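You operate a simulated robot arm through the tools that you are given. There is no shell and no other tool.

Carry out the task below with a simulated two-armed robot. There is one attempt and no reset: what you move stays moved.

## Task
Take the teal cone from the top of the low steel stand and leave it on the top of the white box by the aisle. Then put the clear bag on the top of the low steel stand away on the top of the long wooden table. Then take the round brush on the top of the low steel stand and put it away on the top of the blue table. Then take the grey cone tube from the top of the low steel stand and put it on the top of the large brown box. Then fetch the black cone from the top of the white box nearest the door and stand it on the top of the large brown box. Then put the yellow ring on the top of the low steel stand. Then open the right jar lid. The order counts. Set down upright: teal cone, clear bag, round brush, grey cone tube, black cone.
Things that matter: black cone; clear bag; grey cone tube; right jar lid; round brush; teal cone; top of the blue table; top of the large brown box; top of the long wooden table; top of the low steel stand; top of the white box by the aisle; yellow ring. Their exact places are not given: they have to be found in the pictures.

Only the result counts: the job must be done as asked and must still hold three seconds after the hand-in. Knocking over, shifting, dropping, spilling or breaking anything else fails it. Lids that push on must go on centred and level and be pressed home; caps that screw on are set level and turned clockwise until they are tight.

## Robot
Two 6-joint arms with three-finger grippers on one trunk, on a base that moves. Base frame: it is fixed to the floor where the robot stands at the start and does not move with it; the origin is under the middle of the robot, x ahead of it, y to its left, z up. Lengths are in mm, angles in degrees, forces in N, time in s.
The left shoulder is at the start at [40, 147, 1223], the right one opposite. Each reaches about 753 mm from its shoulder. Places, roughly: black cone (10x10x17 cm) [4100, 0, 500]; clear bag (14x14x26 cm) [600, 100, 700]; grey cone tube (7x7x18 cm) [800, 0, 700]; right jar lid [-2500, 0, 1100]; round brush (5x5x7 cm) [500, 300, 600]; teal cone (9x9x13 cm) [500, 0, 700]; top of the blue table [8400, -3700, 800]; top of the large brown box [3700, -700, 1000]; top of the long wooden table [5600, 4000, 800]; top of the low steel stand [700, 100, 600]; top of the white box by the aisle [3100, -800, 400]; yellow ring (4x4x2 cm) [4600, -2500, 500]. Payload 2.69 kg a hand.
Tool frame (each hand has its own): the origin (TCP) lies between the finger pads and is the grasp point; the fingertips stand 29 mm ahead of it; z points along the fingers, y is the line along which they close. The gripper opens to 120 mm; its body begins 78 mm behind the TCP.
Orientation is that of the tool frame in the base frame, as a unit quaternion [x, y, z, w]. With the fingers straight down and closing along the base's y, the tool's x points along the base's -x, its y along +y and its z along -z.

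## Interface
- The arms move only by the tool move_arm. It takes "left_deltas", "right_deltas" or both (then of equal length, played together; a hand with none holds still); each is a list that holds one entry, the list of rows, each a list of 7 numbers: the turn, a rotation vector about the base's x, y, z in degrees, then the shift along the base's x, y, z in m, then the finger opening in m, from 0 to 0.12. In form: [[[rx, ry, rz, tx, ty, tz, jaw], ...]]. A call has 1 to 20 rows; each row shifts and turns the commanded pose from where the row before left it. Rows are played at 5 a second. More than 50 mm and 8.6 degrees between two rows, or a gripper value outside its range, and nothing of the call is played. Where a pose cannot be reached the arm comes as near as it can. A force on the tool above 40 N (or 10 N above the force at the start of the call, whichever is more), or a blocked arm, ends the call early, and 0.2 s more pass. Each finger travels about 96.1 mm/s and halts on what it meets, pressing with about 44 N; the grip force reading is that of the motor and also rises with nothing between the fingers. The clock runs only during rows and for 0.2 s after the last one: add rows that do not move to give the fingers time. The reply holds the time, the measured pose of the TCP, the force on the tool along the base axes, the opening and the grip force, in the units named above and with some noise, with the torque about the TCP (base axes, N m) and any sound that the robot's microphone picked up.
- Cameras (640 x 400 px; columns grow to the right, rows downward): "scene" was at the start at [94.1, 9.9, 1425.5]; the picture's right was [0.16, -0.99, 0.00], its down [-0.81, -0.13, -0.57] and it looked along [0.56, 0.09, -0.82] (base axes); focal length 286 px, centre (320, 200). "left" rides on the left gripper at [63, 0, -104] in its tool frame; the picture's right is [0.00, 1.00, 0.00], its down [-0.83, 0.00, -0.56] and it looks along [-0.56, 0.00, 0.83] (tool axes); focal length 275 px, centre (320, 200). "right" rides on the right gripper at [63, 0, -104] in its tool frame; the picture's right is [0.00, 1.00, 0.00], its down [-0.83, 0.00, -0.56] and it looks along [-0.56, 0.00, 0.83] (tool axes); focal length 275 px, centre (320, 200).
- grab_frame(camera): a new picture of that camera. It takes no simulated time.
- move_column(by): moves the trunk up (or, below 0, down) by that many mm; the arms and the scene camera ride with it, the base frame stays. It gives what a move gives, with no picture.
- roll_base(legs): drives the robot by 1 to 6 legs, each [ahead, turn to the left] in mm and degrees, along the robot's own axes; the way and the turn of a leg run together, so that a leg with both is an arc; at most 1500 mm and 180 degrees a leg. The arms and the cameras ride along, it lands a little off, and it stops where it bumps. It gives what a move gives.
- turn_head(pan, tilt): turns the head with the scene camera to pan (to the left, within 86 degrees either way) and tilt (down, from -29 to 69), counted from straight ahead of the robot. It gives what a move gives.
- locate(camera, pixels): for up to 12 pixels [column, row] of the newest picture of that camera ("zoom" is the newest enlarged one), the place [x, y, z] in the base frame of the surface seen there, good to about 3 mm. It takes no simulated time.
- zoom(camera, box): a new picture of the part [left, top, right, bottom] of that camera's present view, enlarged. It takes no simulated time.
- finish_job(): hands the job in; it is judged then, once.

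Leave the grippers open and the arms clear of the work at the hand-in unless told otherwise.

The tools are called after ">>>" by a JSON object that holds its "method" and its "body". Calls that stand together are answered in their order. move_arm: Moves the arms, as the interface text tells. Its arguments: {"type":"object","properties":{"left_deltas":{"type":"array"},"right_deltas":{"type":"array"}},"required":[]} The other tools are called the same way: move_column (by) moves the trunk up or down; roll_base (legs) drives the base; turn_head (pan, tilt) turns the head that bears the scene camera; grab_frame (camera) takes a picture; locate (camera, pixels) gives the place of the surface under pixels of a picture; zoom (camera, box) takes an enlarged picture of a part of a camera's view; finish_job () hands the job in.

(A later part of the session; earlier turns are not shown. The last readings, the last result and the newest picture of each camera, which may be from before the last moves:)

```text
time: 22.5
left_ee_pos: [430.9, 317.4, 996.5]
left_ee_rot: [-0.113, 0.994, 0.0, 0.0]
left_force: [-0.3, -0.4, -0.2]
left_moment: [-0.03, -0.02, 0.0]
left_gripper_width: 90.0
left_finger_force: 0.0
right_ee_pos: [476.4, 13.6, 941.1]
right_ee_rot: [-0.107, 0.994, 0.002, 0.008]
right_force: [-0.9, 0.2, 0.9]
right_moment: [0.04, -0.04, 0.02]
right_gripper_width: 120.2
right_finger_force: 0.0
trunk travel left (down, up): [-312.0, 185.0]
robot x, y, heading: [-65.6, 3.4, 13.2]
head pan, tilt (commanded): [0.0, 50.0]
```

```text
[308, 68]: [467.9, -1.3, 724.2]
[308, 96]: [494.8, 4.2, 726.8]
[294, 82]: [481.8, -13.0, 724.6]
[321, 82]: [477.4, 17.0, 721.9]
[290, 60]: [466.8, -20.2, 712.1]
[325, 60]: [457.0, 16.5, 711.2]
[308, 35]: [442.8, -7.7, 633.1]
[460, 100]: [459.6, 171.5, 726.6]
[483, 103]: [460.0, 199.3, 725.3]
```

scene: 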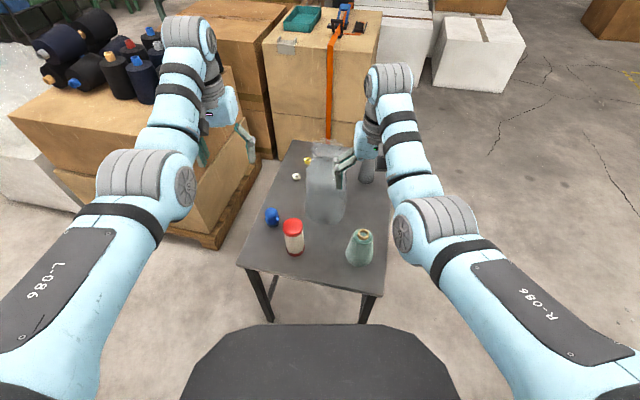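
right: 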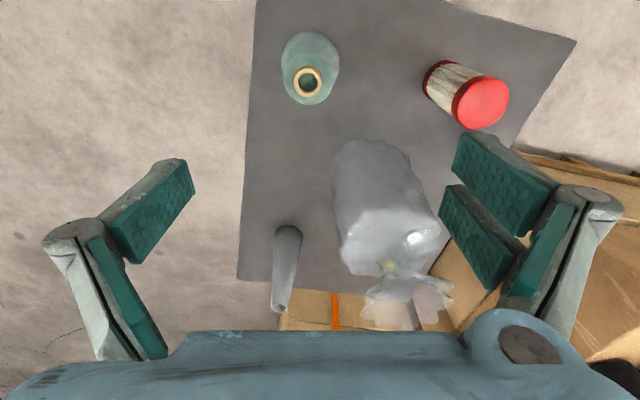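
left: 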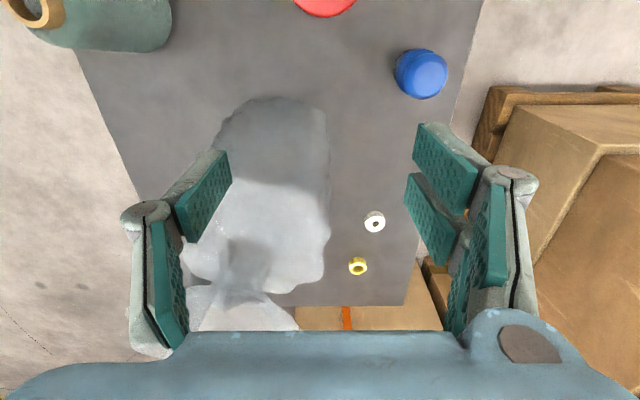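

The rim's centre is at about (481.5, 1.5), and the red can's lid is back at (460, 199). I'll shift the right hand over the rim.

>>> {"method": "move_arm", "body": {"right_deltas": [[[0, 0, 0, 0.005, -0.012, 0, 0.12], [0, 0, 0, 0, 0, 0, 0.12]]]}}

```text
time: 23.1
left_ee_pos: [433.3, 315.8, 996.3]
left_ee_rot: [-0.112, 0.994, -0.001, 0.0]
left_force: [0.0, 0.0, -0.8]
left_moment: [-0.01, 0.0, 0.01]
left_gripper_width: 89.9
left_finger_force: 0.0
right_ee_pos: [481.8, 3.0, 940.5]
right_ee_rot: [-0.107, 0.994, 0.002, 0.008]
right_force: [-0.8, -0.5, 0.7]
right_moment: [0.04, -0.02, 0.01]
right_gripper_width: 120.0
right_finger_force: 0.1
trunk travel left (down, up): [-312.0, 185.0]
robot x, y, heading: [-65.9, 4.1, 12.7]
head pan, tilt (commanded): [0.0, 50.0]
```

The right hand is above the rim at (482, 3, 940). I'll lower the trunk by 150 mm, which brings the fingertips to z≈761, still above the rim.

>>> {"method": "move_column", "body": {"by": -150}}

>>> {"method": "grab_frame", "body": {"camera": "right"}}

>>> {"method": "grab_frame", "body": {"camera": "scene"}}

```text
time: 24.9
left_ee_pos: [431.6, 315.6, 847.4]
left_ee_rot: [-0.113, 0.994, 0.0, 0.0]
left_force: [-0.3, 0.0, -0.7]
left_moment: [0.02, -0.03, 0.0]
left_gripper_width: 90.1
left_finger_force: 0.1
right_ee_pos: [482.3, 3.0, 791.5]
right_ee_rot: [-0.106, 0.994, 0.002, 0.007]
right_force: [0.0, 0.0, 0.1]
right_moment: [-0.01, 0.02, 0.04]
right_gripper_width: 119.9
right_finger_force: 0.1
trunk travel left (down, up): [-162.0, 335.0]
robot x, y, heading: [-68.4, 2.3, 13.0]
head pan, tilt (commanded): [0.0, 50.0]
```

```text
taken
```

right: 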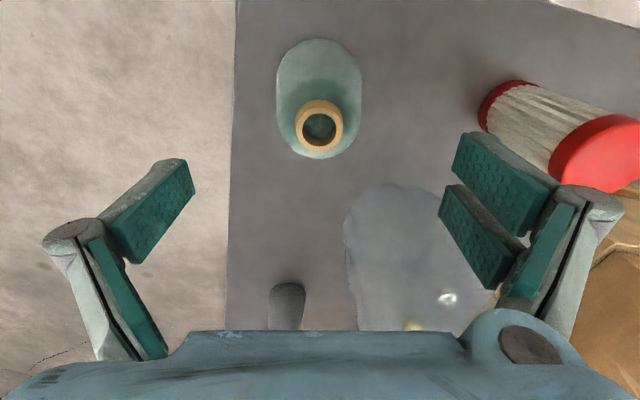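

```text
taken
```

scene: 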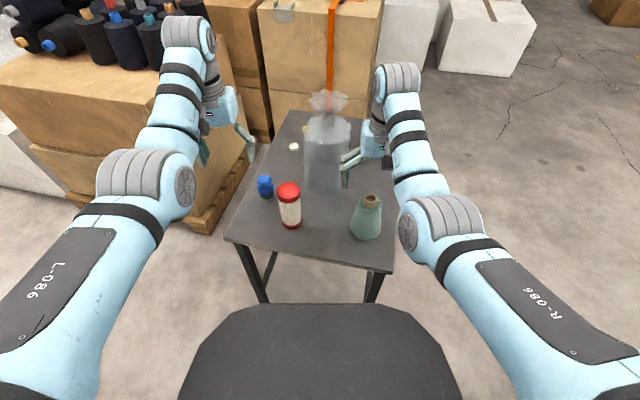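

The rim is centred between the fingers at column 319. I'll take out the small 0.8° tilt while descending straight to TCP z≈664.

>>> {"method": "move_arm", "body": {"right_deltas": [[[0, 0.8, 0, -0.002, -0.001, -0.02, 0.12], [0, 0, 0, 0, 0, -0.035, 0.12], [0, 0, 0, 0, 0, -0.035, 0.12], [0, 0, 0, 0, 0, -0.035, 0.12], [0, 0, 0, 0, 0, 0, 0.12]]]}}

>>> {"method": "grab_frame", "body": {"camera": "right"}}

```text
time: 26.1
left_ee_pos: [432.4, 315.5, 847.1]
left_ee_rot: [-0.112, 0.994, 0.0, 0.001]
left_force: [-0.4, 0.2, 0.3]
left_moment: [0.02, -0.01, 0.02]
left_gripper_width: 90.3
left_finger_force: 0.2
right_ee_pos: [479.7, 1.1, 663.6]
right_ee_rot: [-0.106, 0.994, 0.003, 0.001]
right_force: [-0.4, -0.3, 0.6]
right_moment: [0.04, 0.02, -0.04]
right_gripper_width: 120.1
right_finger_force: 0.1
trunk travel left (down, up): [-162.0, 335.0]
robot x, y, heading: [-70.5, -1.1, 12.8]
head pan, tilt (commanded): [0.0, 50.0]
```

```text
taken
```

right: 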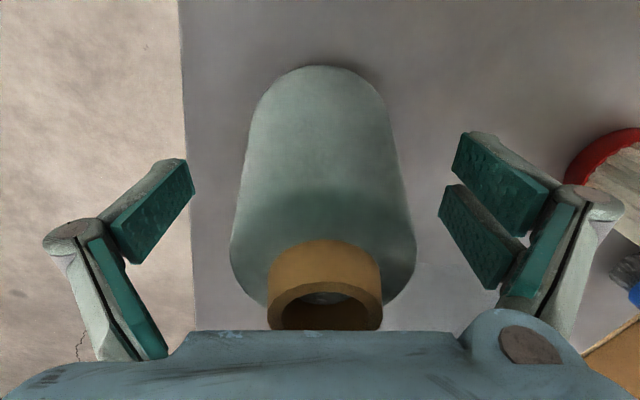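

The cone is centred between the open fingers. I'll close on it and hold still so the grip can build.

>>> {"method": "move_arm", "body": {"right_deltas": [[[0, 0, 0, 0, 0, 0, 0.09], [0, 0, 0, 0, 0, 0, 0.06], [0, 0, 0, 0, 0, 0, 0.03], [0, 0, 0, 0, 0, 0, 0.03], [0, 0, 0, 0, 0, 0, 0.03], [0, 0, 0, 0, 0, 0, 0.03]]]}}

>>> {"method": "grab_frame", "body": {"camera": "right"}}

```text
time: 27.5
left_ee_pos: [432.7, 316.4, 846.7]
left_ee_rot: [-0.112, 0.994, 0.0, -0.001]
left_force: [-0.1, -0.5, 0.5]
left_moment: [0.0, -0.01, -0.02]
left_gripper_width: 90.3
left_finger_force: 0.2
right_ee_pos: [480.2, 2.2, 665.4]
right_ee_rot: [-0.106, 0.994, 0.004, 0.001]
right_force: [0.5, 0.1, 1.3]
right_moment: [0.08, 0.01, -0.01]
right_gripper_width: 73.5
right_finger_force: 43.3
trunk travel left (down, up): [-162.0, 335.0]
robot x, y, heading: [-68.5, 0.6, 12.9]
head pan, tilt (commanded): [0.0, 50.0]
```

```text
taken
```

right: 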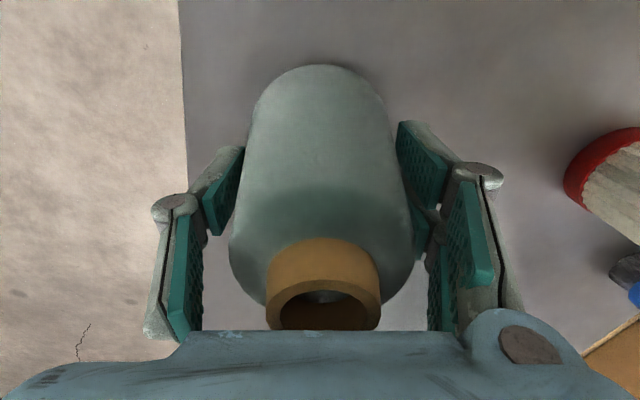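

The cone is gripped at 73.5 mm with 43 N, and its base is 63 mm below the TCP. I'll lift it with the trunk.

>>> {"method": "move_column", "body": {"by": 150}}

>>> {"method": "grab_frame", "body": {"camera": "right"}}

>>> {"method": "grab_frame", "body": {"camera": "scene"}}

```text
time: 29.2
left_ee_pos: [434.2, 315.7, 996.5]
left_ee_rot: [-0.112, 0.994, 0.0, -0.001]
left_force: [0.9, 0.7, -0.6]
left_moment: [-0.02, 0.01, -0.01]
left_gripper_width: 89.9
left_finger_force: 0.0
right_ee_pos: [480.8, 0.6, 813.2]
right_ee_rot: [-0.107, 0.994, 0.004, 0.001]
right_force: [0.6, 0.7, -2.1]
right_moment: [0.0, -0.02, 0.01]
right_gripper_width: 73.7
right_finger_force: 44.0
trunk travel left (down, up): [-312.0, 185.0]
robot x, y, heading: [-66.6, -2.3, 13.0]
head pan, tilt (commanded): [0.0, 50.0]
```

```text
taken
```

right: 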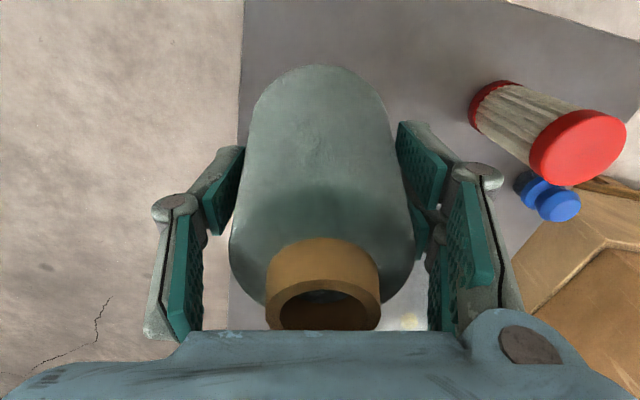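

```text
taken
```

scene: 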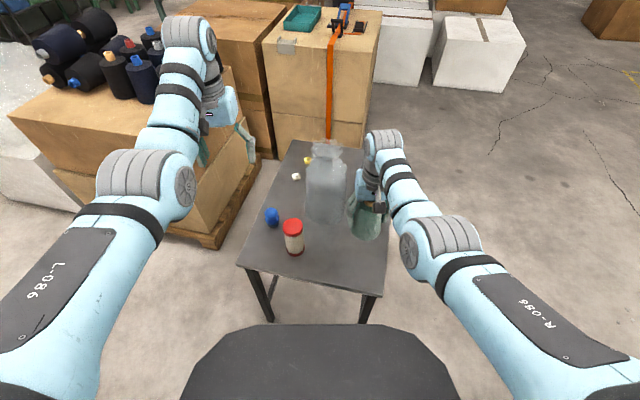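

The cone came up cleanly, with about 2 N of weight and the grip still at 73.7 mm. I'll back away from the stand, go around its right side along y≈−640, and drive toward the white box by the aisle.

>>> {"method": "roll_base", "body": {"legs": [[-500, 0], [0, -44.6], [1000, 0], [0, 31.6], [1300, 0]]}}

>>> {"method": "turn_head", "body": {"pan": 0, "tilt": 30}}

>>> {"method": "grab_frame", "body": {"camera": "scene"}}

>>> {"method": "grab_frame", "body": {"camera": "right"}}

```text
time: 30.8
left_ee_pos: [276.9, 281.0, 992.0]
left_ee_rot: [-0.113, 0.994, -0.001, -0.004]
left_force: [0.4, 0.3, 0.0]
left_moment: [-0.05, 0.02, -0.04]
left_gripper_width: 89.7
left_finger_force: 0.1
right_ee_pos: [324.4, -33.8, 809.2]
right_ee_rot: [-0.108, 0.994, 0.004, -0.003]
right_force: [0.3, -1.0, -1.8]
right_moment: [-0.02, 0.08, -0.04]
right_gripper_width: 73.3
right_finger_force: 43.4
trunk travel left (down, up): [-312.0, 185.0]
robot x, y, heading: [-229.9, -37.7, 12.7]
head pan, tilt (commanded): [0.0, 50.0]
stopped in leg 1: the robot was blocked; the commanded pose is now the measured one
```

```text
time: 31.6
left_ee_pos: [265.5, 279.9, 996.7]
left_ee_rot: [-0.113, 0.994, 0.001, 0.0]
left_force: [-0.8, -0.8, 0.0]
left_moment: [0.0, 0.0, 0.01]
left_gripper_width: 90.2
left_finger_force: 0.1
right_ee_pos: [315.0, -35.2, 814.3]
right_ee_rot: [-0.107, 0.994, 0.003, 0.002]
right_force: [-0.5, 0.3, -2.1]
right_moment: [0.02, -0.03, 0.02]
right_gripper_width: 73.4
right_finger_force: 43.9
trunk travel left (down, up): [-312.0, 185.0]
robot x, y, heading: [-231.5, -40.2, 13.2]
head pan, tilt (commanded): [0.0, 30.0]
```

```text
taken
```

scene: 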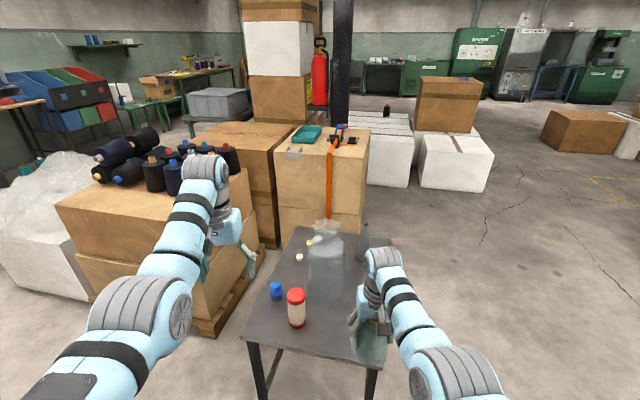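

```text
taken
```

right: 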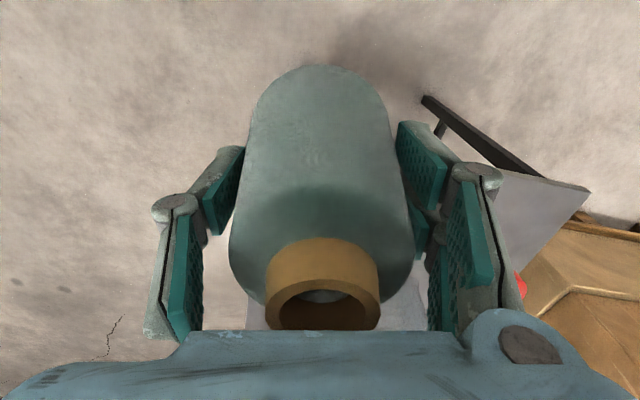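

The base was blocked after backing about 165 mm, so something stands behind me. I'll look to both sides and as far back as the head turns.

>>> {"method": "turn_head", "body": {"pan": 86, "tilt": 35}}

>>> {"method": "grab_frame", "body": {"camera": "scene"}}

>>> {"method": "turn_head", "body": {"pan": -86, "tilt": 35}}

>>> {"method": "grab_frame", "body": {"camera": "scene"}}

```text
time: 33.2
left_ee_pos: [267.7, 279.8, 995.5]
left_ee_rot: [-0.113, 0.994, 0.0, -0.001]
left_force: [1.0, -0.5, -0.5]
left_moment: [-0.01, -0.01, 0.04]
left_gripper_width: 90.0
left_finger_force: 0.1
right_ee_pos: [317.1, -34.5, 813.2]
right_ee_rot: [-0.108, 0.994, 0.004, 0.0]
right_force: [0.3, -0.7, -2.4]
right_moment: [-0.01, 0.01, 0.0]
right_gripper_width: 73.5
right_finger_force: 43.6
trunk travel left (down, up): [-312.0, 185.0]
robot x, y, heading: [-236.7, -38.5, 13.1]
head pan, tilt (commanded): [85.9, 35.0]
```

```text
taken
```

scene: 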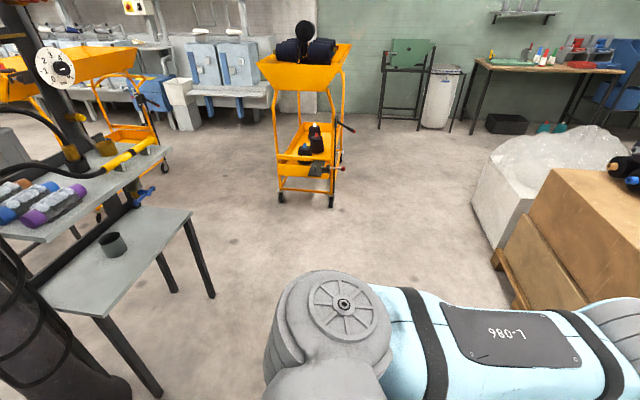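

```text
time: 35.8
left_ee_pos: [269.0, 279.6, 995.5]
left_ee_rot: [-0.113, 0.994, 0.0, -0.001]
left_force: [0.1, 0.3, 0.4]
left_moment: [0.0, 0.0, -0.01]
left_gripper_width: 89.8
left_finger_force: 0.0
right_ee_pos: [317.9, -34.2, 813.7]
right_ee_rot: [-0.107, 0.994, 0.003, 0.0]
right_force: [0.0, 0.1, -2.3]
right_moment: [0.04, 0.0, -0.02]
right_gripper_width: 73.3
right_finger_force: 44.0
trunk travel left (down, up): [-312.0, 185.0]
robot x, y, heading: [-234.8, -37.8, 13.2]
head pan, tilt (commanded): [-85.9, 35.0]
```

```text
taken
```

scene: 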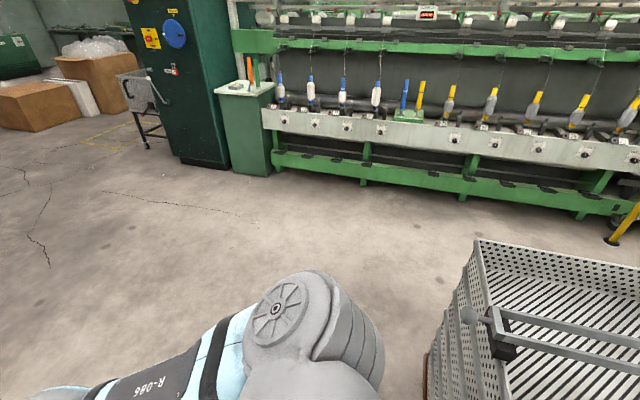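

A perforated metal crate stands close behind on my right, in the lower right of the view. That's likely what I bumped. I'll locate its corners and those of the grey table on the left.

>>> {"method": "locate", "body": {"camera": "scene", "pixels": [[478, 240], [460, 300], [430, 395], [500, 385], [635, 300], [510, 300], [450, 340], [600, 390], [425, 380]]}}

>>> {"method": "zoom", "body": {"camera": "scene", "box": [400, 220, 640, 400]}}

```text
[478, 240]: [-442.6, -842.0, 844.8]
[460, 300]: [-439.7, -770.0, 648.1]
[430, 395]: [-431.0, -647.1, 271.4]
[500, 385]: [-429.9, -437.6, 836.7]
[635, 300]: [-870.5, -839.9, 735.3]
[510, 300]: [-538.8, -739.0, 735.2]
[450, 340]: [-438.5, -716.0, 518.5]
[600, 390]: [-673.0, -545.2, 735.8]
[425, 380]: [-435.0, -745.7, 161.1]
```

```text
2.22 times, centred on (520, 310) of scene
```

zoom: 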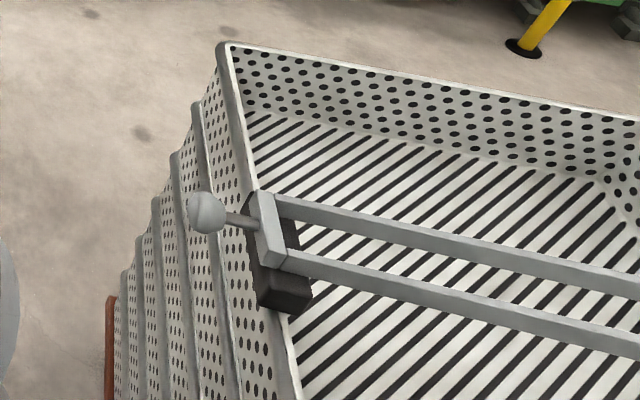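

The crate's front face is at x≈−435. I'll tilt the head further down on both sides to see how close my base is to it and to the left-hand furniture.

>>> {"method": "turn_head", "body": {"pan": -86, "tilt": 68}}

>>> {"method": "grab_frame", "body": {"camera": "scene"}}

>>> {"method": "turn_head", "body": {"pan": 86, "tilt": 65}}

>>> {"method": "grab_frame", "body": {"camera": "scene"}}

```text
time: 36.8
left_ee_pos: [267.6, 280.7, 994.4]
left_ee_rot: [-0.113, 0.994, 0.0, -0.001]
left_force: [0.0, 0.3, 0.7]
left_moment: [0.01, 0.01, -0.01]
left_gripper_width: 90.0
left_finger_force: 0.1
right_ee_pos: [315.7, -34.8, 813.1]
right_ee_rot: [-0.107, 0.994, 0.003, -0.001]
right_force: [0.6, -0.1, -1.9]
right_moment: [0.0, 0.0, -0.01]
right_gripper_width: 73.4
right_finger_force: 44.0
trunk travel left (down, up): [-312.0, 185.0]
robot x, y, heading: [-233.8, -39.1, 13.0]
head pan, tilt (commanded): [-85.9, 68.0]
```

```text
taken
```

scene: 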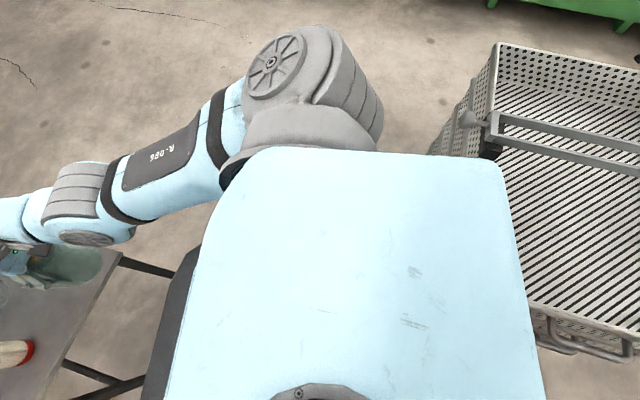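

```text
time: 39.4
left_ee_pos: [268.0, 280.1, 995.1]
left_ee_rot: [-0.114, 0.994, 0.0, -0.001]
left_force: [0.1, 0.0, 0.0]
left_moment: [0.01, 0.03, 0.02]
left_gripper_width: 90.0
left_finger_force: 0.0
right_ee_pos: [317.1, -36.0, 813.7]
right_ee_rot: [-0.107, 0.994, 0.004, -0.001]
right_force: [0.5, -0.5, -2.8]
right_moment: [0.0, 0.01, 0.02]
right_gripper_width: 73.1
right_finger_force: 43.5
trunk travel left (down, up): [-312.0, 185.0]
robot x, y, heading: [-228.1, -38.7, 13.2]
head pan, tilt (commanded): [85.9, 65.0]
```

```text
taken
```

scene: 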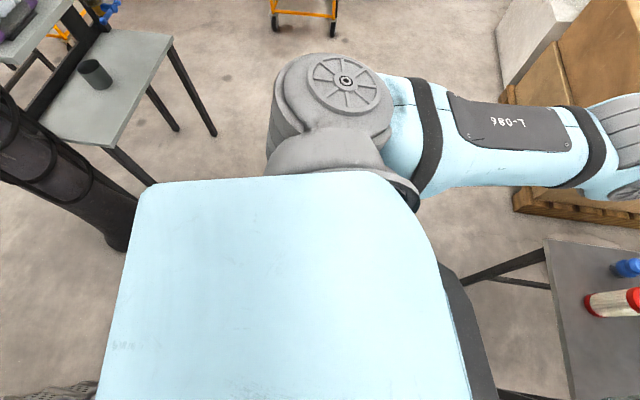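

On the right, the crate reaches almost to my rear. I'll locate the left grey table and dark cylinder in this picture, then go back for the crate's near edge.

>>> {"method": "locate", "body": {"camera": "scene", "pixels": [[172, 38], [112, 146], [155, 182], [130, 235], [215, 135], [120, 190], [50, 390], [75, 395]]}}

>>> {"method": "turn_head", "body": {"pan": -86, "tilt": 68}}

>>> {"method": "grab_frame", "body": {"camera": "scene"}}

>>> {"method": "locate", "body": {"camera": "scene", "pixels": [[497, 45], [440, 155], [480, 118], [550, 340], [625, 350], [580, 330], [525, 290], [455, 150], [515, 220]]}}

```text
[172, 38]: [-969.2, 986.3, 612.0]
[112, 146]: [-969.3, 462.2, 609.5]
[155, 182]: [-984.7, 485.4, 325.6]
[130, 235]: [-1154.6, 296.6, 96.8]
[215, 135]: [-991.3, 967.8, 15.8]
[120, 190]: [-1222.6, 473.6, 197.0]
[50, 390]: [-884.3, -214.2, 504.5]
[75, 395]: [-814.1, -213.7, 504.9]
```

```text
time: 42.0
left_ee_pos: [267.6, 279.2, 995.4]
left_ee_rot: [-0.113, 0.994, 0.0, -0.001]
left_force: [-0.9, -0.1, -0.8]
left_moment: [0.0, 0.0, 0.03]
left_gripper_width: 90.3
left_finger_force: 0.1
right_ee_pos: [316.6, -34.3, 812.9]
right_ee_rot: [-0.107, 0.994, 0.004, 0.0]
right_force: [-0.2, -0.7, -1.8]
right_moment: [-0.01, 0.0, 0.0]
right_gripper_width: 73.4
right_finger_force: 44.5
trunk travel left (down, up): [-312.0, 185.0]
robot x, y, heading: [-233.7, -35.8, 13.2]
head pan, tilt (commanded): [-85.9, 68.0]
```

```text
taken
```

scene: 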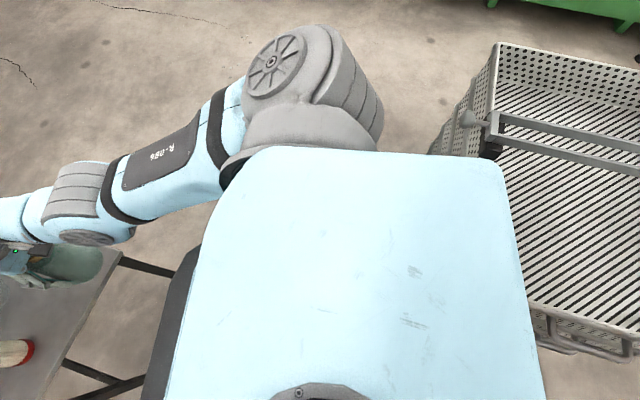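

```text
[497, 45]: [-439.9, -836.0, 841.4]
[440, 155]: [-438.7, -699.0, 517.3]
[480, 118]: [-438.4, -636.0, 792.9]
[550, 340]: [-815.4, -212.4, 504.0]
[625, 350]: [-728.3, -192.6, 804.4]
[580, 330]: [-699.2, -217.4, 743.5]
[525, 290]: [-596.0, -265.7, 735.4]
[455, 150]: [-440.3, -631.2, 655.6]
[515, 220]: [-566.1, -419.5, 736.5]
```

The crate's front face runs along x≈−440 from y −840 to −205, so my base reaches about 240 mm back. Reversing is out. I'll raise the trunk so the cone clears the bag's top, then move ahead a little to get room to turn.

>>> {"method": "move_column", "body": {"by": 170}}

>>> {"method": "turn_head", "body": {"pan": -30, "tilt": 30}}

>>> {"method": "grab_frame", "body": {"camera": "scene"}}

>>> {"method": "locate", "body": {"camera": "scene", "pixels": [[500, 150], [450, 180], [550, 200], [600, 250], [400, 150], [620, 180]]}}

```text
time: 43.9
left_ee_pos: [268.4, 280.7, 1167.0]
left_ee_rot: [-0.114, 0.994, -0.001, -0.001]
left_force: [-0.3, 0.1, -1.0]
left_moment: [0.01, 0.0, 0.0]
left_gripper_width: 90.0
left_finger_force: 0.1
right_ee_pos: [315.7, -35.4, 985.2]
right_ee_rot: [-0.107, 0.994, 0.004, 0.0]
right_force: [0.3, 0.0, -1.5]
right_moment: [0.01, -0.04, 0.02]
right_gripper_width: 73.2
right_finger_force: 43.9
trunk travel left (down, up): [-482.0, 15.0]
robot x, y, heading: [-231.9, -37.6, 13.1]
head pan, tilt (commanded): [-85.9, 68.0]
```

```text
time: 45.2
left_ee_pos: [268.4, 279.0, 1165.9]
left_ee_rot: [-0.113, 0.994, -0.001, -0.001]
left_force: [0.1, 0.2, 0.0]
left_moment: [0.0, 0.05, 0.01]
left_gripper_width: 90.1
left_finger_force: 0.0
right_ee_pos: [315.5, -34.7, 983.7]
right_ee_rot: [-0.107, 0.994, 0.003, -0.001]
right_force: [-0.2, 0.3, -1.6]
right_moment: [0.03, 0.04, 0.0]
right_gripper_width: 73.4
right_finger_force: 43.9
trunk travel left (down, up): [-482.0, 15.0]
robot x, y, heading: [-233.6, -40.3, 13.0]
head pan, tilt (commanded): [-30.0, 30.0]
```

```text
taken
```

scene: 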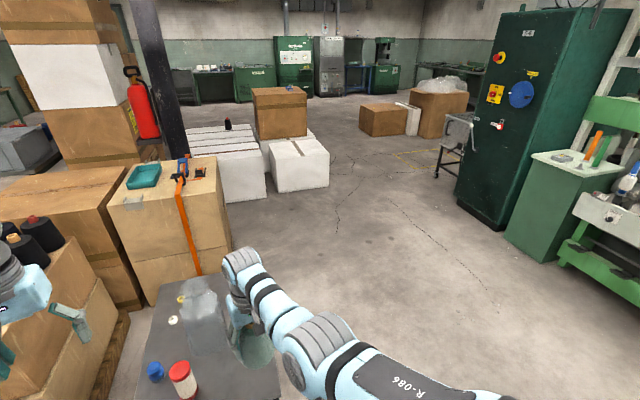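

```text
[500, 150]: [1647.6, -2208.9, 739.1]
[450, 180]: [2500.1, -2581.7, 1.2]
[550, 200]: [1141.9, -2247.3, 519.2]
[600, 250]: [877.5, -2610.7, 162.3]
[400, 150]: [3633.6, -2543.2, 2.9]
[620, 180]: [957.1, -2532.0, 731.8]
```

The floor to the right is clear out to y≈−2200. With the cone's base now at z≈922, I'll nudge ahead 200, turn right, slip past the stand, and face forward again.

>>> {"method": "roll_base", "body": {"legs": [[200, 0], [0, -73], [700, 0], [0, 60], [1300, 0]]}}

>>> {"method": "turn_head", "body": {"pan": 0, "tilt": 30}}

>>> {"method": "grab_frame", "body": {"camera": "scene"}}

>>> {"method": "grab_frame", "body": {"camera": "right"}}

```text
time: 62.1
left_ee_pos: [2147.2, -525.2, 1166.5]
left_ee_rot: [0.035, 0.999, 0.001, -0.001]
left_force: [0.2, 0.4, 1.6]
left_moment: [0.02, -0.04, -0.04]
left_gripper_width: 90.1
left_finger_force: 0.1
right_ee_pos: [2101.8, -839.3, 983.8]
right_ee_rot: [0.042, 0.999, 0.004, 0.001]
right_force: [-0.3, 0.8, -2.1]
right_moment: [-0.05, -0.02, 0.01]
right_gripper_width: 73.2
right_finger_force: 44.0
trunk travel left (down, up): [-482.0, 15.0]
robot x, y, heading: [1572.3, -680.5, -4.0]
head pan, tilt (commanded): [-30.0, 30.0]
```

```text
time: 63.1
left_ee_pos: [2147.7, -524.6, 1165.9]
left_ee_rot: [0.035, 0.999, 0.0, -0.001]
left_force: [0.0, -0.2, 0.5]
left_moment: [0.02, 0.0, 0.02]
left_gripper_width: 89.9
left_finger_force: 0.1
right_ee_pos: [2103.0, -840.1, 983.6]
right_ee_rot: [0.041, 0.999, 0.004, -0.001]
right_force: [-0.8, 0.4, -2.3]
right_moment: [-0.02, -0.01, 0.0]
right_gripper_width: 73.1
right_finger_force: 43.9
trunk travel left (down, up): [-482.0, 15.0]
robot x, y, heading: [1577.0, -683.0, -3.6]
head pan, tilt (commanded): [0.0, 30.0]
```

```text
taken
```

scene: 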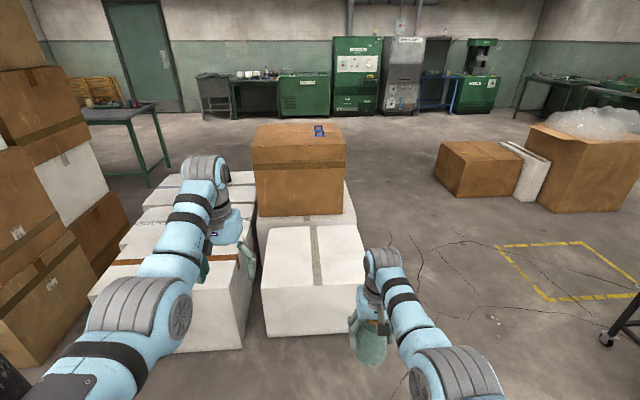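

```text
taken
```

right: 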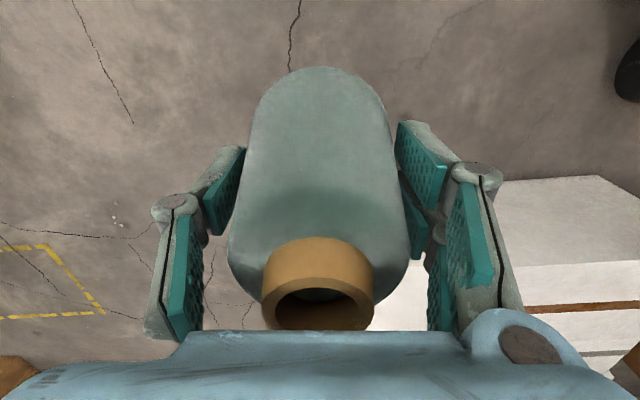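

I'm at about (1575, −682) heading −4°, with the aisle white box ahead at (312,255). I'll locate its top corners and the neighbours.

>>> {"method": "locate", "body": {"camera": "scene", "pixels": [[266, 288], [368, 282], [270, 230], [355, 226], [340, 255], [290, 255], [242, 290], [350, 215], [330, 150], [255, 155], [344, 150], [263, 128]]}}

```text
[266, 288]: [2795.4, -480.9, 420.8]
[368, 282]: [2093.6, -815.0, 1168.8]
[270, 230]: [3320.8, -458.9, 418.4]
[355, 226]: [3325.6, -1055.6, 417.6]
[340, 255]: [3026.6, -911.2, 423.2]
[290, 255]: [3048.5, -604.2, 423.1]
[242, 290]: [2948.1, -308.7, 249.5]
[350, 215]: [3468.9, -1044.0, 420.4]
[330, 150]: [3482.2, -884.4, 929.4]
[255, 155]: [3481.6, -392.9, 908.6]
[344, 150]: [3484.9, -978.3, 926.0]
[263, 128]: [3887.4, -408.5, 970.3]
```

The aisle white box's top spans x 2790–3330, y −1060 to −460, z≈421. I'll drive ahead 830 mm, which brings the cone above (2935, −895).

>>> {"method": "roll_base", "body": {"legs": [[0, 3], [830, 0]]}}

>>> {"method": "turn_head", "body": {"pan": -10, "tilt": 50}}

>>> {"method": "grab_frame", "body": {"camera": "scene"}}

```text
time: 68.0
left_ee_pos: [2979.9, -511.5, 1166.7]
left_ee_rot: [0.01, 1.0, 0.0, 0.0]
left_force: [-0.4, 0.1, 0.4]
left_moment: [0.01, -0.01, -0.01]
left_gripper_width: 90.1
left_finger_force: 0.1
right_ee_pos: [2949.8, -829.0, 984.6]
right_ee_rot: [0.016, 1.0, 0.003, 0.001]
right_force: [0.4, -0.1, -2.1]
right_moment: [-0.02, 0.0, 0.01]
right_gripper_width: 72.7
right_finger_force: 44.2
trunk travel left (down, up): [-482.0, 15.0]
robot x, y, heading: [2416.4, -696.6, -1.0]
head pan, tilt (commanded): [0.0, 30.0]
```

```text
time: 68.8
left_ee_pos: [2981.1, -510.4, 1166.2]
left_ee_rot: [0.009, 1.0, 0.001, -0.001]
left_force: [-0.3, -0.9, 0.4]
left_moment: [0.01, 0.0, 0.0]
left_gripper_width: 89.9
left_finger_force: 0.1
right_ee_pos: [2949.9, -829.8, 984.6]
right_ee_rot: [0.016, 1.0, 0.004, 0.001]
right_force: [0.7, 1.4, -2.0]
right_moment: [-0.02, -0.01, 0.03]
right_gripper_width: 73.0
right_finger_force: 43.9
trunk travel left (down, up): [-482.0, 15.0]
robot x, y, heading: [2419.3, -700.7, -1.2]
head pan, tilt (commanded): [-10.0, 50.0]
```

```text
taken
```

scene: 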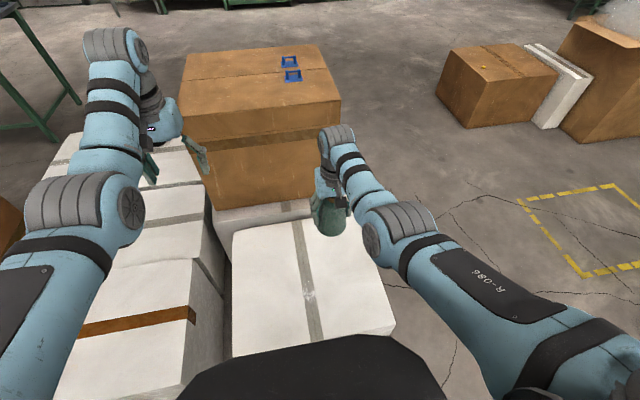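

The cone is over the white box at (2950, −829). I'll lower the trunk 470 mm, which leaves the cone's base about 30 mm above the top.

>>> {"method": "move_column", "body": {"by": -460}}

>>> {"method": "grab_frame", "body": {"camera": "right"}}

>>> {"method": "grab_frame", "body": {"camera": "scene"}}

```text
refused: -460 is not a number from -400 to 400
```

```text
taken
```

right: 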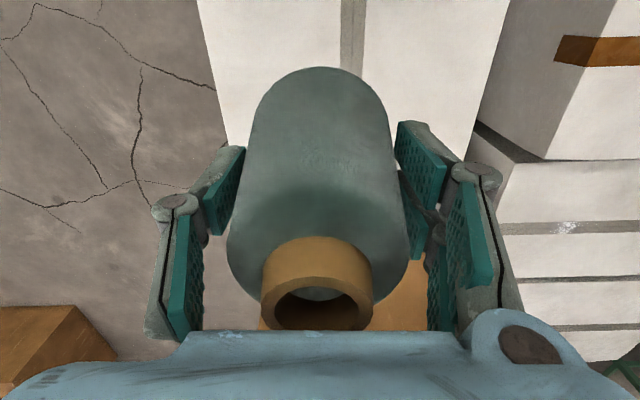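

```text
taken
```

scene: 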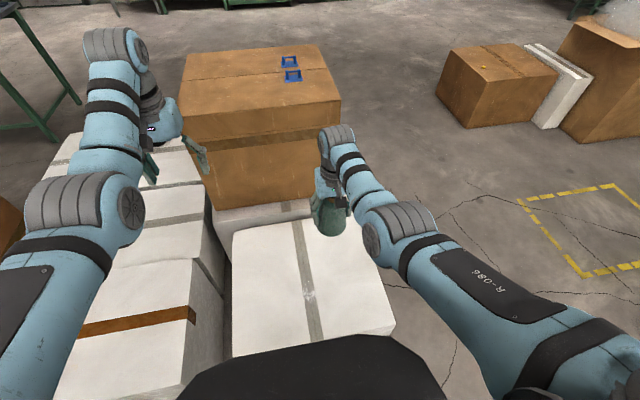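

That move was refused because one call is limited to 400 mm. I'll lower by 400 first.

>>> {"method": "move_column", "body": {"by": -400}}

>>> {"method": "grab_frame", "body": {"camera": "right"}}

>>> {"method": "grab_frame", "body": {"camera": "scene"}}

```text
time: 72.6
left_ee_pos: [2979.8, -511.5, 766.3]
left_ee_rot: [0.009, 1.0, 0.0, -0.001]
left_force: [0.5, -0.1, 0.0]
left_moment: [-0.03, -0.03, -0.02]
left_gripper_width: 90.0
left_finger_force: 0.1
right_ee_pos: [2950.5, -828.8, 583.3]
right_ee_rot: [0.016, 1.0, 0.003, 0.0]
right_force: [-1.3, -0.2, -1.2]
right_moment: [0.02, -0.01, -0.01]
right_gripper_width: 73.2
right_finger_force: 44.1
trunk travel left (down, up): [-82.0, 415.0]
robot x, y, heading: [2418.3, -696.7, -1.2]
head pan, tilt (commanded): [-10.0, 50.0]
```

```text
taken
```

right: 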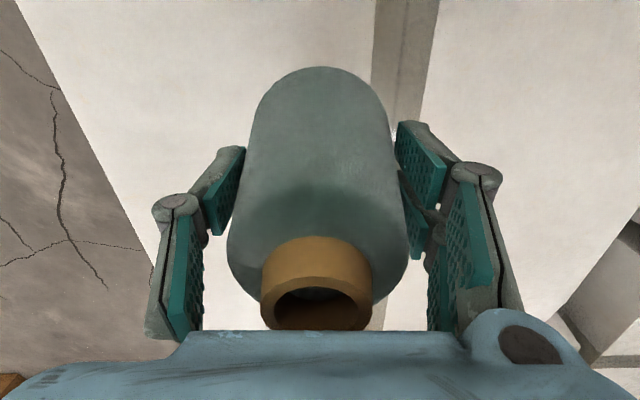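

```text
taken
```

scene: 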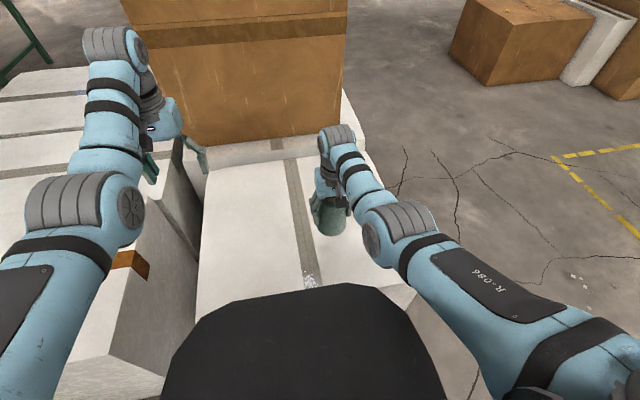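

The cone's base is about 99 mm above the surface. I'll lower another 75 mm with the trunk, then finish gently with the arm.

>>> {"method": "move_column", "body": {"by": -75}}

>>> {"method": "move_arm", "body": {"right_deltas": [[[0, 0, 0, 0, 0, -0.008, 0.03], [0, 0, 0, 0, 0, -0.006, 0.03], [0, 0, 0, 0, 0, -0.005, 0.03], [0, 0, 0, 0, 0, 0, 0.03]]]}}

>>> {"method": "grab_frame", "body": {"camera": "right"}}

```text
time: 73.8
left_ee_pos: [2981.0, -510.8, 691.8]
left_ee_rot: [0.01, 1.0, 0.0, 0.0]
left_force: [-0.9, -0.7, 0.1]
left_moment: [0.02, -0.04, 0.02]
left_gripper_width: 90.1
left_finger_force: 0.0
right_ee_pos: [2949.9, -829.2, 508.6]
right_ee_rot: [0.016, 1.0, 0.003, -0.001]
right_force: [0.4, -0.4, -1.6]
right_moment: [-0.03, -0.03, 0.0]
right_gripper_width: 73.0
right_finger_force: 44.0
trunk travel left (down, up): [-7.0, 490.0]
robot x, y, heading: [2416.8, -698.3, -1.0]
head pan, tilt (commanded): [-10.0, 50.0]
```

```text
time: 74.8
left_ee_pos: [2980.6, -511.5, 691.8]
left_ee_rot: [0.009, 1.0, 0.0, -0.001]
left_force: [-0.8, -0.3, 0.6]
left_moment: [0.04, -0.05, -0.03]
left_gripper_width: 90.1
left_finger_force: 0.0
right_ee_pos: [2950.2, -829.1, 488.6]
right_ee_rot: [0.016, 1.0, 0.004, 0.0]
right_force: [-0.2, -0.3, -1.9]
right_moment: [-0.01, 0.02, 0.02]
right_gripper_width: 73.0
right_finger_force: 43.7
trunk travel left (down, up): [-7.0, 490.0]
robot x, y, heading: [2418.8, -691.1, -1.0]
head pan, tilt (commanded): [-10.0, 50.0]
```

```text
taken
```

right: 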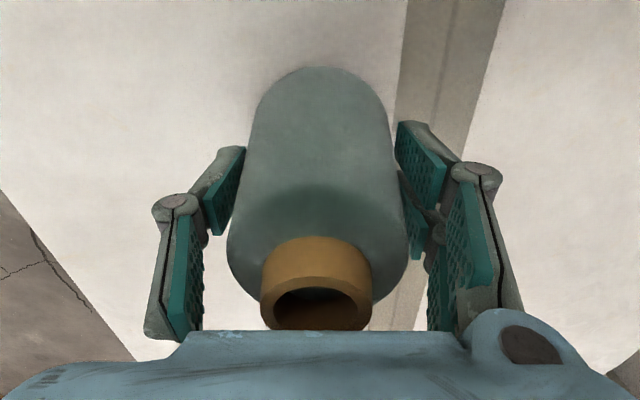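

The force still reads −1.9 N, so there's no contact yet. I expect it about 4 mm lower, so I'll continue in 2 mm steps.

>>> {"method": "move_arm", "body": {"right_deltas": [[[0, 0, 0, 0, 0, -0.002, 0.03], [0, 0, 0, 0, 0, -0.002, 0.03], [0, 0, 0, 0, 0, 0, 0.03]]]}}

```text
time: 75.5
left_ee_pos: [2980.5, -512.1, 691.8]
left_ee_rot: [0.01, 1.0, -0.001, 0.001]
left_force: [0.2, -0.6, -0.2]
left_moment: [-0.03, 0.0, -0.02]
left_gripper_width: 89.8
left_finger_force: 0.1
right_ee_pos: [2950.4, -828.7, 486.8]
right_ee_rot: [0.016, 1.0, 0.004, 0.001]
right_force: [-2.5, -0.7, 5.9]
right_moment: [-0.16, 0.18, -0.07]
right_gripper_width: 72.9
right_finger_force: 44.1
trunk travel left (down, up): [-7.0, 490.0]
robot x, y, heading: [2420.5, -695.3, -1.1]
head pan, tilt (commanded): [-10.0, 50.0]
```

The force has turned to +5.9 N upward, so the cone is standing. I'll open the fingers and wait before rising.

>>> {"method": "move_arm", "body": {"right_deltas": [[[0, 0, 0, 0, 0, 0, 0.08], [0, 0, 0, 0, 0, 0, 0.1], [0, 0, 0, 0, 0, 0, 0.12], [0, 0, 0, 0, 0, 0, 0.12], [0, 0, 0, 0, 0, 0, 0.12]]]}}

>>> {"method": "grab_frame", "body": {"camera": "right"}}

```text
time: 76.8
left_ee_pos: [2979.3, -512.1, 691.4]
left_ee_rot: [0.01, 1.0, -0.001, -0.001]
left_force: [0.7, -0.4, -0.3]
left_moment: [-0.01, -0.01, -0.02]
left_gripper_width: 90.2
left_finger_force: 0.0
right_ee_pos: [2950.6, -828.1, 484.8]
right_ee_rot: [0.015, 1.0, 0.004, 0.0]
right_force: [0.1, 0.3, 0.2]
right_moment: [-0.03, 0.04, 0.01]
right_gripper_width: 119.9
right_finger_force: 0.1
trunk travel left (down, up): [-7.0, 490.0]
robot x, y, heading: [2417.4, -698.0, -1.1]
head pan, tilt (commanded): [-10.0, 50.0]
```

```text
taken
```

right: 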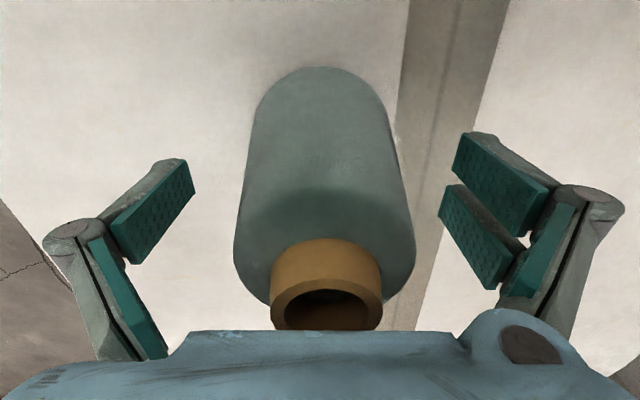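

The cone stands free between the open fingers. I'll rise straight up with the trunk, clear of its rim.

>>> {"method": "move_column", "body": {"by": 300}}

>>> {"method": "turn_head", "body": {"pan": 0, "tilt": 50}}

>>> {"method": "grab_frame", "body": {"camera": "scene"}}

>>> {"method": "grab_frame", "body": {"camera": "right"}}

```text
time: 79.8
left_ee_pos: [2979.8, -511.0, 990.0]
left_ee_rot: [0.009, 1.0, 0.0, -0.001]
left_force: [-0.5, -0.4, 1.3]
left_moment: [-0.01, 0.03, 0.0]
left_gripper_width: 89.8
left_finger_force: 0.2
right_ee_pos: [2950.0, -829.3, 784.7]
right_ee_rot: [0.016, 1.0, 0.004, 0.0]
right_force: [-1.0, 0.6, 0.2]
right_moment: [0.0, 0.01, 0.0]
right_gripper_width: 119.9
right_finger_force: 0.1
trunk travel left (down, up): [-307.0, 190.0]
robot x, y, heading: [2416.8, -693.8, -1.0]
head pan, tilt (commanded): [-10.0, 50.0]
```

```text
time: 80.5
left_ee_pos: [2980.4, -510.5, 990.2]
left_ee_rot: [0.009, 1.0, 0.0, -0.001]
left_force: [-0.8, 0.3, -1.1]
left_moment: [-0.02, -0.02, -0.01]
left_gripper_width: 90.2
left_finger_force: 0.2
right_ee_pos: [2950.6, -828.8, 783.4]
right_ee_rot: [0.016, 1.0, 0.004, 0.0]
right_force: [0.7, 0.5, 1.0]
right_moment: [0.03, -0.01, 0.0]
right_gripper_width: 120.0
right_finger_force: 0.1
trunk travel left (down, up): [-307.0, 190.0]
robot x, y, heading: [2419.1, -692.5, -1.1]
head pan, tilt (commanded): [0.0, 50.0]
```

```text
taken
```

scene: 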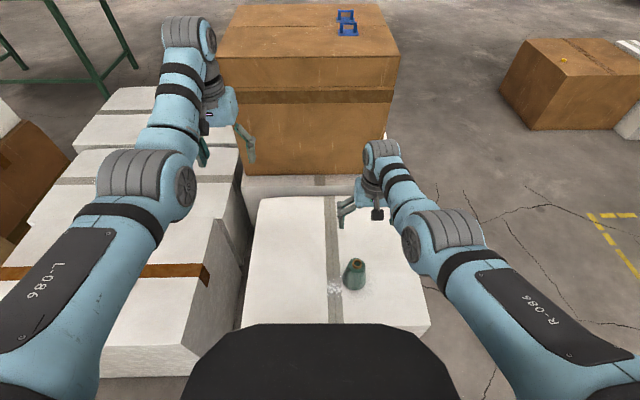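

```text
taken
```

right: 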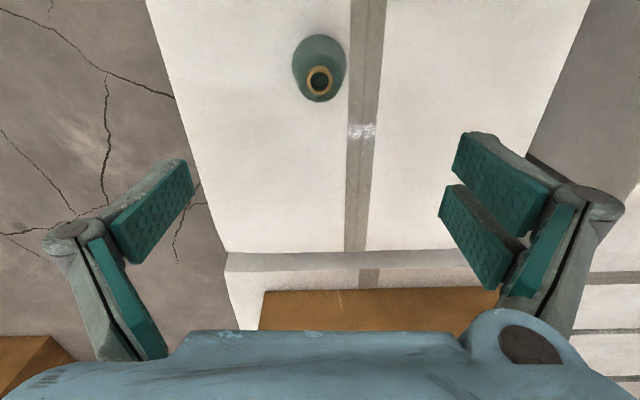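

The teal cone stands on the white box, at (353,272) in the scene view. While I'm here, I'll look left to see the way to the long wooden table.

>>> {"method": "turn_head", "body": {"pan": 50, "tilt": 15}}

>>> {"method": "grab_frame", "body": {"camera": "scene"}}

>>> {"method": "turn_head", "body": {"pan": 10, "tilt": 15}}

>>> {"method": "grab_frame", "body": {"camera": "scene"}}

>>> {"method": "turn_head", "body": {"pan": -40, "tilt": 15}}

>>> {"method": "grab_frame", "body": {"camera": "scene"}}

```text
time: 81.7
left_ee_pos: [2981.1, -511.2, 989.5]
left_ee_rot: [0.01, 1.0, 0.0, -0.001]
left_force: [-0.6, -0.1, 0.2]
left_moment: [0.02, 0.0, 0.03]
left_gripper_width: 90.1
left_finger_force: 0.0
right_ee_pos: [2950.0, -828.8, 784.9]
right_ee_rot: [0.015, 1.0, 0.004, 0.001]
right_force: [-0.9, 0.7, 0.6]
right_moment: [-0.01, 0.01, 0.01]
right_gripper_width: 120.0
right_finger_force: 0.0
trunk travel left (down, up): [-307.0, 190.0]
robot x, y, heading: [2421.7, -693.5, -1.2]
head pan, tilt (commanded): [50.0, 15.0]
```

```text
taken
```

scene: 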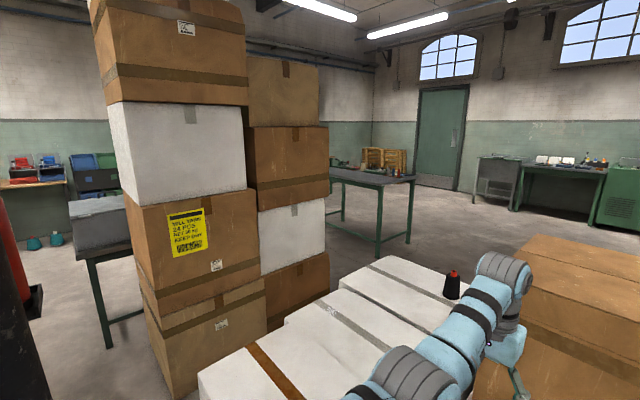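

```text
time: 82.7
left_ee_pos: [2979.5, -511.4, 990.2]
left_ee_rot: [0.01, 1.0, -0.001, -0.001]
left_force: [0.3, -0.3, -0.2]
left_moment: [-0.01, -0.01, 0.01]
left_gripper_width: 90.0
left_finger_force: 0.1
right_ee_pos: [2950.6, -828.3, 785.2]
right_ee_rot: [0.016, 1.0, 0.003, 0.001]
right_force: [-0.6, 0.2, -0.1]
right_moment: [0.01, 0.01, -0.01]
right_gripper_width: 120.2
right_finger_force: 0.0
trunk travel left (down, up): [-307.0, 190.0]
robot x, y, heading: [2417.7, -699.1, -1.0]
head pan, tilt (commanded): [10.0, 15.0]
```

```text
taken
```

scene: 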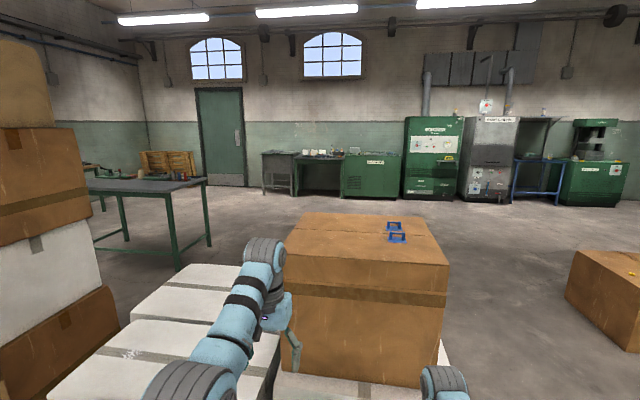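

```text
time: 83.9
left_ee_pos: [2979.8, -512.2, 990.2]
left_ee_rot: [0.009, 1.0, -0.001, -0.001]
left_force: [-0.2, 0.6, -0.8]
left_moment: [0.0, 0.0, -0.02]
left_gripper_width: 89.8
left_finger_force: 0.1
right_ee_pos: [2949.4, -828.7, 784.9]
right_ee_rot: [0.016, 1.0, 0.004, 0.0]
right_force: [0.2, 0.1, 0.2]
right_moment: [0.0, 0.01, 0.01]
right_gripper_width: 120.1
right_finger_force: 0.1
trunk travel left (down, up): [-307.0, 190.0]
robot x, y, heading: [2417.8, -694.1, -1.2]
head pan, tilt (commanded): [-40.0, 15.0]
```

```text
taken
```

scene: 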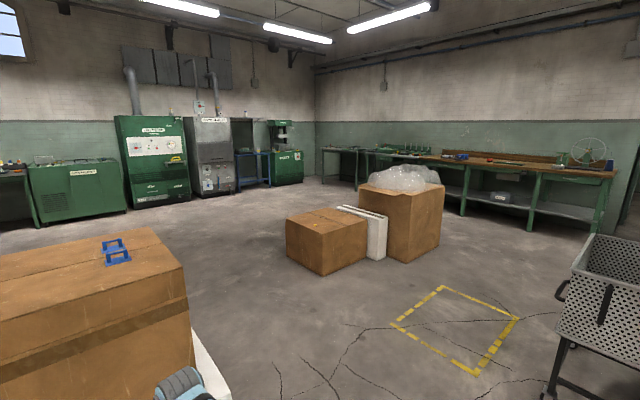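

The layout is clear from here. I'll raise the trunk a bit for clearance and reverse along the lane I came in by, to be beside the stand's right side. I'll check the pose there before turning.

>>> {"method": "move_column", "body": {"by": 150}}

>>> {"method": "roll_base", "body": {"legs": [[-950, 0], [-920, 0]]}}

>>> {"method": "turn_head", "body": {"pan": 60, "tilt": 35}}

>>> {"method": "grab_frame", "body": {"camera": "scene"}}

```text
time: 85.7
left_ee_pos: [2979.0, -511.0, 1141.7]
left_ee_rot: [0.01, 1.0, 0.0, -0.001]
left_force: [-0.2, -0.4, 0.2]
left_moment: [0.0, 0.04, -0.01]
left_gripper_width: 90.0
left_finger_force: 0.0
right_ee_pos: [2950.3, -828.8, 935.7]
right_ee_rot: [0.016, 1.0, 0.004, 0.001]
right_force: [0.3, 0.0, -0.4]
right_moment: [0.0, 0.0, -0.01]
right_gripper_width: 120.1
right_finger_force: 0.0
trunk travel left (down, up): [-457.0, 40.0]
robot x, y, heading: [2418.5, -693.8, -1.0]
head pan, tilt (commanded): [-40.0, 15.0]
```

```text
time: 95.0
left_ee_pos: [1133.4, -471.6, 1140.9]
left_ee_rot: [0.019, 1.0, -0.001, -0.002]
left_force: [0.2, 1.2, -0.1]
left_moment: [0.02, 0.02, 0.01]
left_gripper_width: 90.0
left_finger_force: 0.1
right_ee_pos: [1096.5, -789.1, 934.6]
right_ee_rot: [0.025, 1.0, 0.004, 0.0]
right_force: [0.2, 0.3, -0.2]
right_moment: [-0.01, 0.02, -0.02]
right_gripper_width: 119.8
right_finger_force: 0.0
trunk travel left (down, up): [-457.0, 40.0]
robot x, y, heading: [566.3, -644.0, -2.3]
head pan, tilt (commanded): [-40.0, 15.0]
```

```text
time: 96.7
left_ee_pos: [1130.5, -472.5, 1141.8]
left_ee_rot: [0.02, 1.0, 0.0, 0.0]
left_force: [-0.7, -0.2, -0.2]
left_moment: [0.0, 0.01, 0.01]
left_gripper_width: 89.8
left_finger_force: 0.0
right_ee_pos: [1096.4, -789.0, 935.4]
right_ee_rot: [0.026, 1.0, 0.004, 0.0]
right_force: [-0.5, 0.0, 0.6]
right_moment: [0.01, -0.04, -0.02]
right_gripper_width: 119.8
right_finger_force: 0.1
trunk travel left (down, up): [-457.0, 40.0]
robot x, y, heading: [568.1, -647.1, -2.3]
head pan, tilt (commanded): [60.0, 35.0]
```

```text
taken
```

scene: 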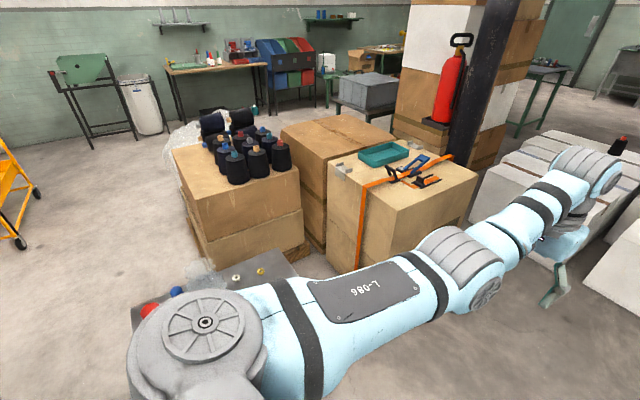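

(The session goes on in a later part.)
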